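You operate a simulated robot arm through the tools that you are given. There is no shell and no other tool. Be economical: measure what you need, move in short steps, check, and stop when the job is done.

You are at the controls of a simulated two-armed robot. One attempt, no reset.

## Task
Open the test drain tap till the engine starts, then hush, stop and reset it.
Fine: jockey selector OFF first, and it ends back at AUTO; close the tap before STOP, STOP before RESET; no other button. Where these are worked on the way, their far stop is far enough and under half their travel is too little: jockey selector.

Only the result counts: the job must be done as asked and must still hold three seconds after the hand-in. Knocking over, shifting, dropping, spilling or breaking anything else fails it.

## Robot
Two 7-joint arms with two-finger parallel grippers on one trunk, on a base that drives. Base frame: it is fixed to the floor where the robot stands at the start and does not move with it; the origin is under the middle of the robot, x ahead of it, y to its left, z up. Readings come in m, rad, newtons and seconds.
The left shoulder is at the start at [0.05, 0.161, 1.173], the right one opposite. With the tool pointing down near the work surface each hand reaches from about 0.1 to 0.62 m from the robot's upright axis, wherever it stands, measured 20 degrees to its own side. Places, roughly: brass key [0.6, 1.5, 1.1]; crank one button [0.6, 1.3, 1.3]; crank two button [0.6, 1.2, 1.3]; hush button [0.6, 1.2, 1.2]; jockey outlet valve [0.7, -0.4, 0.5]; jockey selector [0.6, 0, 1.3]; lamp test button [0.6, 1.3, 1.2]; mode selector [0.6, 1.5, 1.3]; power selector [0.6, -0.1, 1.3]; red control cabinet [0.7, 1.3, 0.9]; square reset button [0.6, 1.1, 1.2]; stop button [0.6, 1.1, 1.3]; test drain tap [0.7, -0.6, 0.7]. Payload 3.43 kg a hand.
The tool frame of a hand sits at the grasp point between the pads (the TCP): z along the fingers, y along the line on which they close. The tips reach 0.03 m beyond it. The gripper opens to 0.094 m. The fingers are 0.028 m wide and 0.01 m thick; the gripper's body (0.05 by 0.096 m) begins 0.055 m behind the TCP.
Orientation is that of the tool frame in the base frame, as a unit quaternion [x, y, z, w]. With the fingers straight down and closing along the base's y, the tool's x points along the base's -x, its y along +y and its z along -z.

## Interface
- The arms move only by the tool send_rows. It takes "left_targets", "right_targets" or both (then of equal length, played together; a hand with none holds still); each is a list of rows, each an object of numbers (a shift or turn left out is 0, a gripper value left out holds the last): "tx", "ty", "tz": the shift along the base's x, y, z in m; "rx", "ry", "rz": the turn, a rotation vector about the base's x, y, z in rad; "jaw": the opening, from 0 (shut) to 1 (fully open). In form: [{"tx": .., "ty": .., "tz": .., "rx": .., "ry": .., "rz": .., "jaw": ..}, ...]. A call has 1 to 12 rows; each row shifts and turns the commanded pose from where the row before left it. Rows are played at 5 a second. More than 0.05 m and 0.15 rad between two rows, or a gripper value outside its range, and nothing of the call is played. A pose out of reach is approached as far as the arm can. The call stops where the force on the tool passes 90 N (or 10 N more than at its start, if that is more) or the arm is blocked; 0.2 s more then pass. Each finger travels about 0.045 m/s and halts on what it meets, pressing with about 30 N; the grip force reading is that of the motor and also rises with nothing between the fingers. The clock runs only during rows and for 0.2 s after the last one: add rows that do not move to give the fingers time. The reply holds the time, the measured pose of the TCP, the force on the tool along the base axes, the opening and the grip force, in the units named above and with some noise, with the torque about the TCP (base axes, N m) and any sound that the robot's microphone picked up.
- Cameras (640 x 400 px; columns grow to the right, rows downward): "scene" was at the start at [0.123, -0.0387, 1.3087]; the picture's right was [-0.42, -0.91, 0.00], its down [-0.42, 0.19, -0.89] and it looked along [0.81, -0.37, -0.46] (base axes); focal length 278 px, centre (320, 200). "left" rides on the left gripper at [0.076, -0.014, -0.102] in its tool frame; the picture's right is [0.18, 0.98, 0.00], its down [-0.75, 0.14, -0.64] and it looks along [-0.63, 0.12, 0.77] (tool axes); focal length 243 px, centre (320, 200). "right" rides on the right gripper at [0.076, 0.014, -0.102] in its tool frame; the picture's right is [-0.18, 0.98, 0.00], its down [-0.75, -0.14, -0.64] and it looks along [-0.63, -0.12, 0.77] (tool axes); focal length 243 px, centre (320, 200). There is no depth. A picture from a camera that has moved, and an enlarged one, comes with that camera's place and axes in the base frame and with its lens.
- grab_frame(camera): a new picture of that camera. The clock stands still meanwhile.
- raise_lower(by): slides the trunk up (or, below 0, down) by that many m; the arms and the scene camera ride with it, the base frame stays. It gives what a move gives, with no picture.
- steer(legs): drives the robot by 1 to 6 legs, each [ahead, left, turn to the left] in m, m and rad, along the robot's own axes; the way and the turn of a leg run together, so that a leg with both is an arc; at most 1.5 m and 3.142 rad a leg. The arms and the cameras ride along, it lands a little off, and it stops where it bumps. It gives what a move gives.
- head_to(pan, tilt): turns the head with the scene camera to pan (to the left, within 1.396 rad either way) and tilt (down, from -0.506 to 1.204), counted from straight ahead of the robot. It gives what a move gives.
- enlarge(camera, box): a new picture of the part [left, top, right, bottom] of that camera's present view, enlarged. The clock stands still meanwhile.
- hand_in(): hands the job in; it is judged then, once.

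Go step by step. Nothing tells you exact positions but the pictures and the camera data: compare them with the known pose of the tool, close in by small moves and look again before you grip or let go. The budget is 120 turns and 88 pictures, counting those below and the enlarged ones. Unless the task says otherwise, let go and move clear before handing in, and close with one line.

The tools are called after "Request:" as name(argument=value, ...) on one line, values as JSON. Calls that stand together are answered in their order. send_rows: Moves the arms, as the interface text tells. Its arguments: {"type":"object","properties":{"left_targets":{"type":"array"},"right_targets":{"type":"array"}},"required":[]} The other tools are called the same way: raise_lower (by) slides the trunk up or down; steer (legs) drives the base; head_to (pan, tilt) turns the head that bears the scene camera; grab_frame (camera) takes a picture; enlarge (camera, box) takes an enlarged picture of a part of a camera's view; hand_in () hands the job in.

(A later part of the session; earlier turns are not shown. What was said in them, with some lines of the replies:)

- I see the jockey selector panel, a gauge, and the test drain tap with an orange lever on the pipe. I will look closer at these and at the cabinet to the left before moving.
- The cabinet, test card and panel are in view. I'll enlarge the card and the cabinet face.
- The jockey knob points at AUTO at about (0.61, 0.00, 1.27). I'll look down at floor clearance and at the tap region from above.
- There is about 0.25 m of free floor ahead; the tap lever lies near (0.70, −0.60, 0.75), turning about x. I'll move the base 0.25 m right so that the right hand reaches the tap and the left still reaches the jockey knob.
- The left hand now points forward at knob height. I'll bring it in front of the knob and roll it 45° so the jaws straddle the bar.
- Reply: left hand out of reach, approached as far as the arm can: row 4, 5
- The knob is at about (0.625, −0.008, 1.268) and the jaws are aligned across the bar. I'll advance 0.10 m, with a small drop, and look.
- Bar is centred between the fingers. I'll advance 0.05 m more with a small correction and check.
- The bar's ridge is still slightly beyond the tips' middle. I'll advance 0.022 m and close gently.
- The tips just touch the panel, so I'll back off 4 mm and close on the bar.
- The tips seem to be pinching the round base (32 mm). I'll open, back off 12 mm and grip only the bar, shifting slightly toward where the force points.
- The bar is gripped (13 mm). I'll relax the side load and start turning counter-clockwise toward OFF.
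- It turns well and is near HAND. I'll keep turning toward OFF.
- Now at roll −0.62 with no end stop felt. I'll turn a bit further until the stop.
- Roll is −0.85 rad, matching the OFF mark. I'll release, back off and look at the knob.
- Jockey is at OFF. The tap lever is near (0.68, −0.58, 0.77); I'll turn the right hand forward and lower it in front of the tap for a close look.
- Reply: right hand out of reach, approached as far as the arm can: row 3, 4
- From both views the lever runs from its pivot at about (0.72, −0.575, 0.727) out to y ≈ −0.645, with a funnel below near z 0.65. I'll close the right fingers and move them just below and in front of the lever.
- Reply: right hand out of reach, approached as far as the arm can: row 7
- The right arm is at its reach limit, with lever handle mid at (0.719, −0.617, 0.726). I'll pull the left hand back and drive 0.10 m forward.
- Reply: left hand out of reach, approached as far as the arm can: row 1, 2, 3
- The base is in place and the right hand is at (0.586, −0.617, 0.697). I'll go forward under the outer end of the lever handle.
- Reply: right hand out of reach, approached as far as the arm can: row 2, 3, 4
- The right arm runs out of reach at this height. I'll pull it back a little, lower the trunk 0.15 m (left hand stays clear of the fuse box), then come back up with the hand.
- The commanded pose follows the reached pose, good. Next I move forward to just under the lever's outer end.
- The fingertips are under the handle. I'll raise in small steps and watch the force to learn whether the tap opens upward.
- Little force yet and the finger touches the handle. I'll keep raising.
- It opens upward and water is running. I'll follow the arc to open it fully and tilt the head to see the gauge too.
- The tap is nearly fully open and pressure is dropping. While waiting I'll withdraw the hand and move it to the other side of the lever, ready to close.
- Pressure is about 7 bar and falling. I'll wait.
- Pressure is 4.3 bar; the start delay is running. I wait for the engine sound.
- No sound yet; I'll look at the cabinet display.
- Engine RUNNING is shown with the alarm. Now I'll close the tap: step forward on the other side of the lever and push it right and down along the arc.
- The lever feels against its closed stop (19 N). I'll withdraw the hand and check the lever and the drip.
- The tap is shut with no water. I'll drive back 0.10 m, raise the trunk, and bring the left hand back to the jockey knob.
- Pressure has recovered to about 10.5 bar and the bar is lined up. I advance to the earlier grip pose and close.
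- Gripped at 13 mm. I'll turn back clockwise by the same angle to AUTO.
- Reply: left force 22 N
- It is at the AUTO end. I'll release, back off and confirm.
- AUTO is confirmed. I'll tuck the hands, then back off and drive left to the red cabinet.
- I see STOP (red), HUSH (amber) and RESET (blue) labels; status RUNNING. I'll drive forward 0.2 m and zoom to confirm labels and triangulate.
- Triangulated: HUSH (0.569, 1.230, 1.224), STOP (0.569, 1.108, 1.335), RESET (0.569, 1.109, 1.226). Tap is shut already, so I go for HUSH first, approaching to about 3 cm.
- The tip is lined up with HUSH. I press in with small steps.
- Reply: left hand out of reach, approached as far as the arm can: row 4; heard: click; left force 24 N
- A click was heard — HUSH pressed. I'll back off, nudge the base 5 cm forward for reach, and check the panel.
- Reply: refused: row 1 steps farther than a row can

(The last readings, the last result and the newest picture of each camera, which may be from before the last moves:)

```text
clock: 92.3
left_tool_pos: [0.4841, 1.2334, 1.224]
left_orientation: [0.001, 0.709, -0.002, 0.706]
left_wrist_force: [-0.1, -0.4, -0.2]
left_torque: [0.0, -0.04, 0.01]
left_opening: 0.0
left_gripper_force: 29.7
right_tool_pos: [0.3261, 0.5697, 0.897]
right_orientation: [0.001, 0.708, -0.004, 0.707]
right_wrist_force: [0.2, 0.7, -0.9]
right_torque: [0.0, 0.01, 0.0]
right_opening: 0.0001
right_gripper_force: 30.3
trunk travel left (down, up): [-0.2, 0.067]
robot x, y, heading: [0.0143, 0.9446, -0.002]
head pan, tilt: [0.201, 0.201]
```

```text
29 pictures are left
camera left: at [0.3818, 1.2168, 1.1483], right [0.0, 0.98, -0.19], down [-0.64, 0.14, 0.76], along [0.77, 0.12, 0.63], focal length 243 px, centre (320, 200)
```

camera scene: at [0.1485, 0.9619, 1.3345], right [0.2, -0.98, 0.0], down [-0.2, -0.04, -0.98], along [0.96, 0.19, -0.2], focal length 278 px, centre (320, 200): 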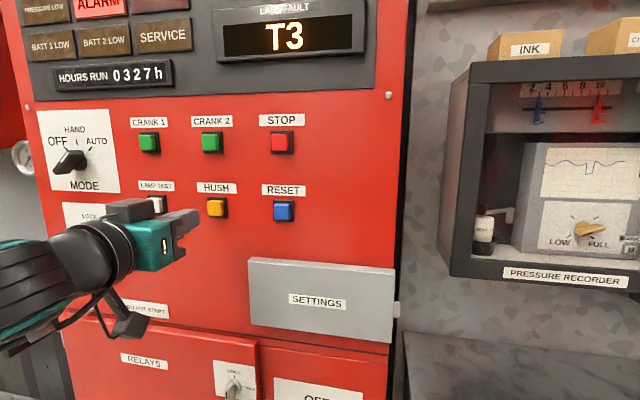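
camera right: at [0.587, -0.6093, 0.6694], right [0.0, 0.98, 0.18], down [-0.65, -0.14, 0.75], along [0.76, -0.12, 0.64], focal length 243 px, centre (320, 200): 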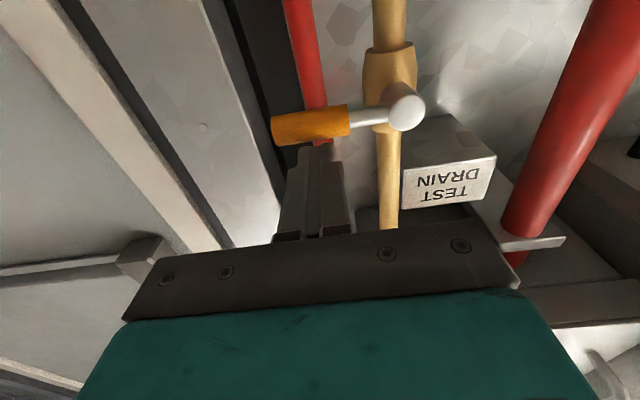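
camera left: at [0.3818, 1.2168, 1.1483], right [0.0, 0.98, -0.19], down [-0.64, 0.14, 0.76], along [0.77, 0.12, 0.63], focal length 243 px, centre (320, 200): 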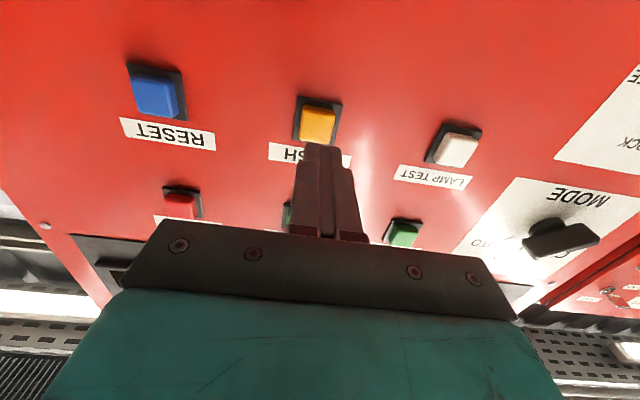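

Row length was too large; I repeat with shorter steps to bring the tip in front of STOP.

Request:
send_rows(left_targets=[{"ty": -0.031, "tz": 0.028}, {"ty": -0.031, "tz": 0.028}, {"ty": -0.031, "tz": 0.028}, {"ty": -0.031, "tz": 0.027}, {"tx": 0.016}])

Request:
grab_frame(camera="left")

Request:
grab_frame(camera="scene")

```text
clock: 93.5
left_tool_pos: [0.5001, 1.1061, 1.3358]
left_orientation: [0.0, 0.708, -0.001, 0.706]
left_wrist_force: [0.0, 0.1, -0.8]
left_torque: [0.02, -0.01, -0.02]
left_opening: 0.0
left_gripper_force: 30.1
right_tool_pos: [0.3262, 0.5697, 0.8968]
right_orientation: [0.001, 0.707, -0.003, 0.707]
right_wrist_force: [0.5, 0.5, 0.4]
right_torque: [-0.02, 0.01, -0.02]
right_opening: 0.0001
right_gripper_force: 29.8
trunk travel left (down, up): [-0.2, 0.067]
robot x, y, heading: [0.0195, 0.9453, -0.003]
head pan, tilt: [0.201, 0.201]
```

```text
28 pictures are left
camera left: at [0.3974, 1.0909, 1.2601], right [0.0, 0.98, -0.19], down [-0.64, 0.14, 0.76], along [0.77, 0.12, 0.63], focal length 243 px, centre (320, 200)
```

left: 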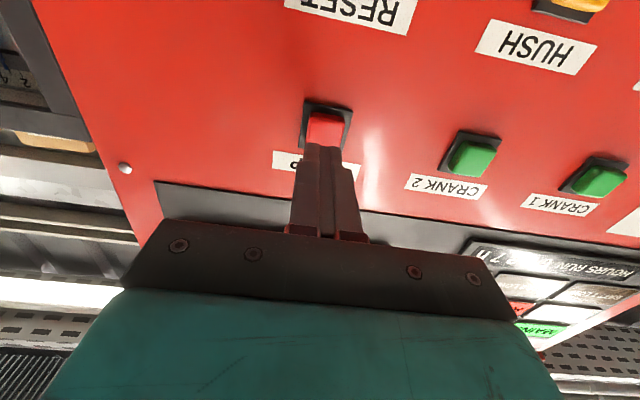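

```text
27 pictures are left
camera scene: at [0.148, 0.9622, 1.3345], right [0.2, -0.98, 0.0], down [-0.2, -0.04, -0.98], along [0.96, 0.19, -0.2], focal length 278 px, centre (320, 200)
```

scene: 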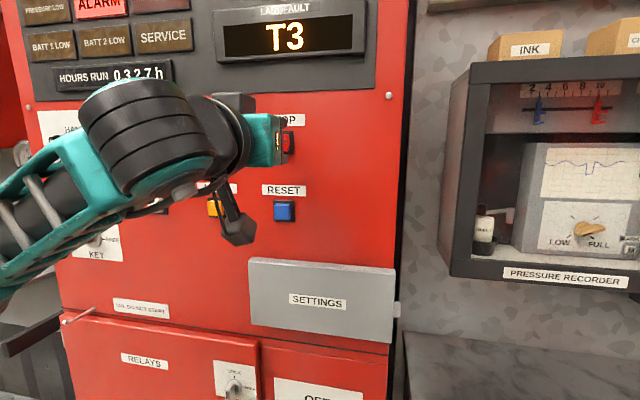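

Lined up with STOP. I press it and look at the status display.

Request:
send_rows(left_targets=[{"tx": 0.03}, {"tx": 0.007}, {"tx": 0.005}, {"tx": 0.004}, {}])

Request:
head_to(pan=0.3, tilt=-0.15)

Request:
grab_frame(camera="scene")

```text
clock: 94.7
left_tool_pos: [0.5399, 1.1066, 1.3366]
left_orientation: [0.002, 0.708, -0.002, 0.706]
left_wrist_force: [-31.8, 1.2, -14.2]
left_torque: [0.02, 0.46, 0.04]
left_opening: 0.0001
left_gripper_force: 30.4
right_tool_pos: [0.324, 0.5703, 0.8987]
right_orientation: [0.0, 0.705, -0.004, 0.709]
right_wrist_force: [0.1, 0.5, -0.5]
right_torque: [-0.01, -0.01, 0.01]
right_opening: 0.0
right_gripper_force: 30.4
trunk travel left (down, up): [-0.2, 0.067]
robot x, y, heading: [0.0168, 0.9442, 0.0]
head pan, tilt: [0.201, 0.201]
heard: click
```

```text
clock: 95.6
left_tool_pos: [0.54, 1.1054, 1.3365]
left_orientation: [0.002, 0.707, -0.003, 0.707]
left_wrist_force: [-32.8, 1.0, -16.6]
left_torque: [0.04, 0.57, 0.01]
left_opening: 0.0
left_gripper_force: 29.9
right_tool_pos: [0.3231, 0.5699, 0.8986]
right_orientation: [0.001, 0.706, -0.004, 0.708]
right_wrist_force: [-0.5, -0.3, 0.0]
right_torque: [-0.02, 0.0, -0.01]
right_opening: 0.0
right_gripper_force: 30.5
trunk travel left (down, up): [-0.2, 0.067]
robot x, y, heading: [0.0199, 0.9452, 0.0]
head pan, tilt: [0.3, -0.15]
```

```text
26 pictures are left
camera scene: at [0.1335, 0.9691, 1.3666], right [0.29, -0.96, 0.0], down [0.15, 0.04, -0.99], along [0.94, 0.29, 0.15], focal length 278 px, centre (320, 200)
```

scene: 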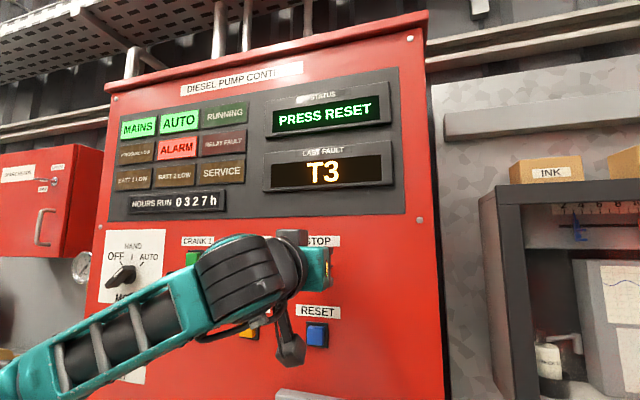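

The engine stopped and the display says PRESS RESET. I'll back off and move down in front of RESET.

Request:
send_rows(left_targets=[{"tx": -0.03}, {"tx": -0.03}, {"tz": -0.037}, {"tz": -0.037}, {"tz": -0.036}, {"tx": 0.014, "ty": 0.001}])

Request:
grab_frame(camera="left")

```text
clock: 97.0
left_tool_pos: [0.4982, 1.1115, 1.2262]
left_orientation: [-0.001, 0.708, -0.002, 0.707]
left_wrist_force: [-1.3, 0.5, -0.6]
left_torque: [0.05, -0.04, 0.0]
left_opening: 0.0
left_gripper_force: 29.9
right_tool_pos: [0.3261, 0.5705, 0.8968]
right_orientation: [0.0, 0.708, -0.002, 0.707]
right_wrist_force: [0.2, -0.2, 0.3]
right_torque: [0.0, -0.02, 0.02]
right_opening: 0.0001
right_gripper_force: 29.9
trunk travel left (down, up): [-0.2, 0.067]
robot x, y, heading: [0.0186, 0.9474, -0.003]
head pan, tilt: [0.3, -0.15]
```

```text
25 pictures are left
camera left: at [0.3975, 1.0952, 1.15], right [0.0, 0.98, -0.19], down [-0.64, 0.15, 0.75], along [0.77, 0.12, 0.63], focal length 243 px, centre (320, 200)
```

left: 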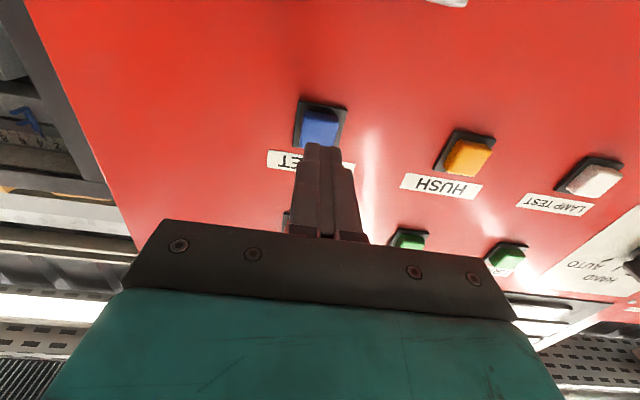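

Lined up with RESET; I press, then back off and read the display.

Request:
send_rows(left_targets=[{"tx": 0.03}, {"tx": 0.009}, {"tx": 0.005}, {"tx": 0.004}, {}])

Request:
send_rows(left_targets=[{"tx": -0.04}, {"tx": -0.05}, {"tx": -0.02}, {}, {}])

Request:
grab_frame(camera="scene")

```text
clock: 98.2
left_tool_pos: [0.5414, 1.1082, 1.2255]
left_orientation: [0.002, 0.708, -0.002, 0.706]
left_wrist_force: [-34.0, -0.2, -6.8]
left_torque: [-0.11, 0.2, 0.02]
left_opening: 0.0002
left_gripper_force: 29.7
right_tool_pos: [0.3235, 0.5704, 0.8981]
right_orientation: [0.0, 0.705, -0.002, 0.709]
right_wrist_force: [-0.3, 0.0, 0.2]
right_torque: [-0.03, -0.01, 0.03]
right_opening: 0.0
right_gripper_force: 29.6
trunk travel left (down, up): [-0.2, 0.067]
robot x, y, heading: [0.0136, 0.9448, -0.003]
head pan, tilt: [0.3, -0.15]
heard: click
```

```text
clock: 99.4
left_tool_pos: [0.4627, 1.1033, 1.2315]
left_orientation: [-0.001, 0.708, 0.0, 0.706]
left_wrist_force: [1.0, -0.4, -0.1]
left_torque: [-0.02, 0.01, 0.02]
left_opening: 0.0
left_gripper_force: 29.8
left hand out of reach, approached as far as the arm can: row 2, 3
right_tool_pos: [0.3262, 0.5703, 0.8963]
right_orientation: [0.001, 0.707, -0.003, 0.707]
right_wrist_force: [-0.5, -0.5, 0.4]
right_torque: [0.02, 0.0, -0.04]
right_opening: 0.0
right_gripper_force: 29.9
trunk travel left (down, up): [-0.2, 0.067]
robot x, y, heading: [0.0167, 0.9432, 0.002]
head pan, tilt: [0.3, -0.15]
```

```text
24 pictures are left
camera scene: at [0.1379, 0.9686, 1.3662], right [0.29, -0.96, 0.0], down [0.14, 0.04, -0.99], along [0.95, 0.29, 0.15], focal length 278 px, centre (320, 200)
```

scene: 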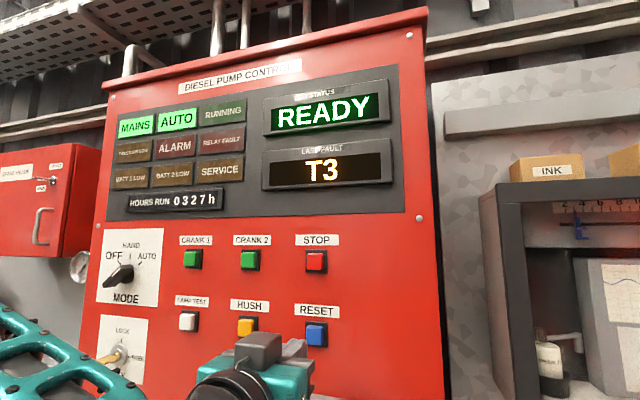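

The panel reads READY with the alarm cleared. A last glance at the jockey panel and gauge before handing in.

Request:
steer(legs=[[-0.15, 0, 0]])

Request:
head_to(pan=-0.95, tilt=0.1)

Request:
grab_frame(camera="scene")

```text
clock: 100.8
left_tool_pos: [0.3117, 1.1027, 1.2319]
left_orientation: [0.001, 0.708, -0.002, 0.706]
left_wrist_force: [-0.2, -0.4, 0.0]
left_torque: [0.04, 0.02, 0.0]
left_opening: 0.0001
left_gripper_force: 29.7
right_tool_pos: [0.1756, 0.571, 0.8973]
right_orientation: [-0.001, 0.707, -0.002, 0.707]
right_wrist_force: [-0.2, -0.8, -0.4]
right_torque: [0.02, 0.02, 0.0]
right_opening: 0.0002
right_gripper_force: 30.0
trunk travel left (down, up): [-0.2, 0.067]
robot x, y, heading: [-0.1348, 0.942, -0.005]
head pan, tilt: [0.3, -0.15]
```

```text
clock: 102.2
left_tool_pos: [0.3116, 1.1041, 1.2315]
left_orientation: [0.0, 0.708, -0.001, 0.706]
left_wrist_force: [0.0, -0.6, -0.2]
left_torque: [0.0, -0.02, -0.05]
left_opening: 0.0
left_gripper_force: 30.4
right_tool_pos: [0.1769, 0.5711, 0.8967]
right_orientation: [0.0, 0.707, -0.003, 0.707]
right_wrist_force: [-0.4, -0.2, -0.1]
right_torque: [-0.03, 0.0, -0.02]
right_opening: 0.0
right_gripper_force: 30.5
trunk travel left (down, up): [-0.2, 0.067]
robot x, y, heading: [-0.1364, 0.9417, -0.001]
head pan, tilt: [-0.949, 0.099]
```

```text
23 pictures are left
camera scene: at [-0.0402, 0.8688, 1.344], right [-0.81, -0.58, 0.0], down [-0.06, 0.08, -1.0], along [0.58, -0.81, -0.1], focal length 278 px, centre (320, 200)
```

scene: 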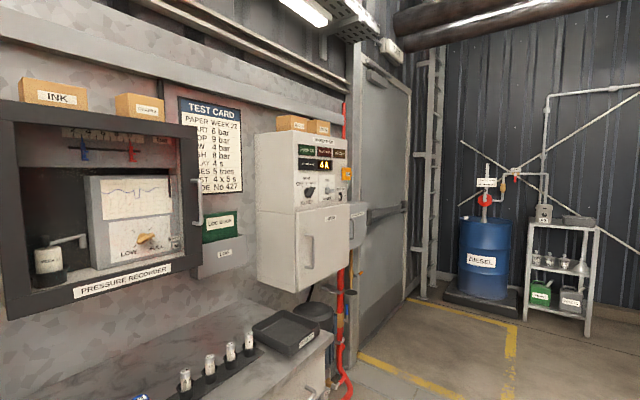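

Everything is in order: jockey at AUTO, tap closed, panel READY, and both hands are clear. Handing in.

Request:
hand_in()

```text
The job is handed in.
```

The test was run in the order you asked and has been handed in. I turned the jockey selector to OFF and opened the drain tap until the panel read RUNNING. I then closed the tap, set the selector back to AUTO, and pressed HUSH, STOP and RESET in that order. The panel now reads READY with the alarm cleared, and no other button was pressed.
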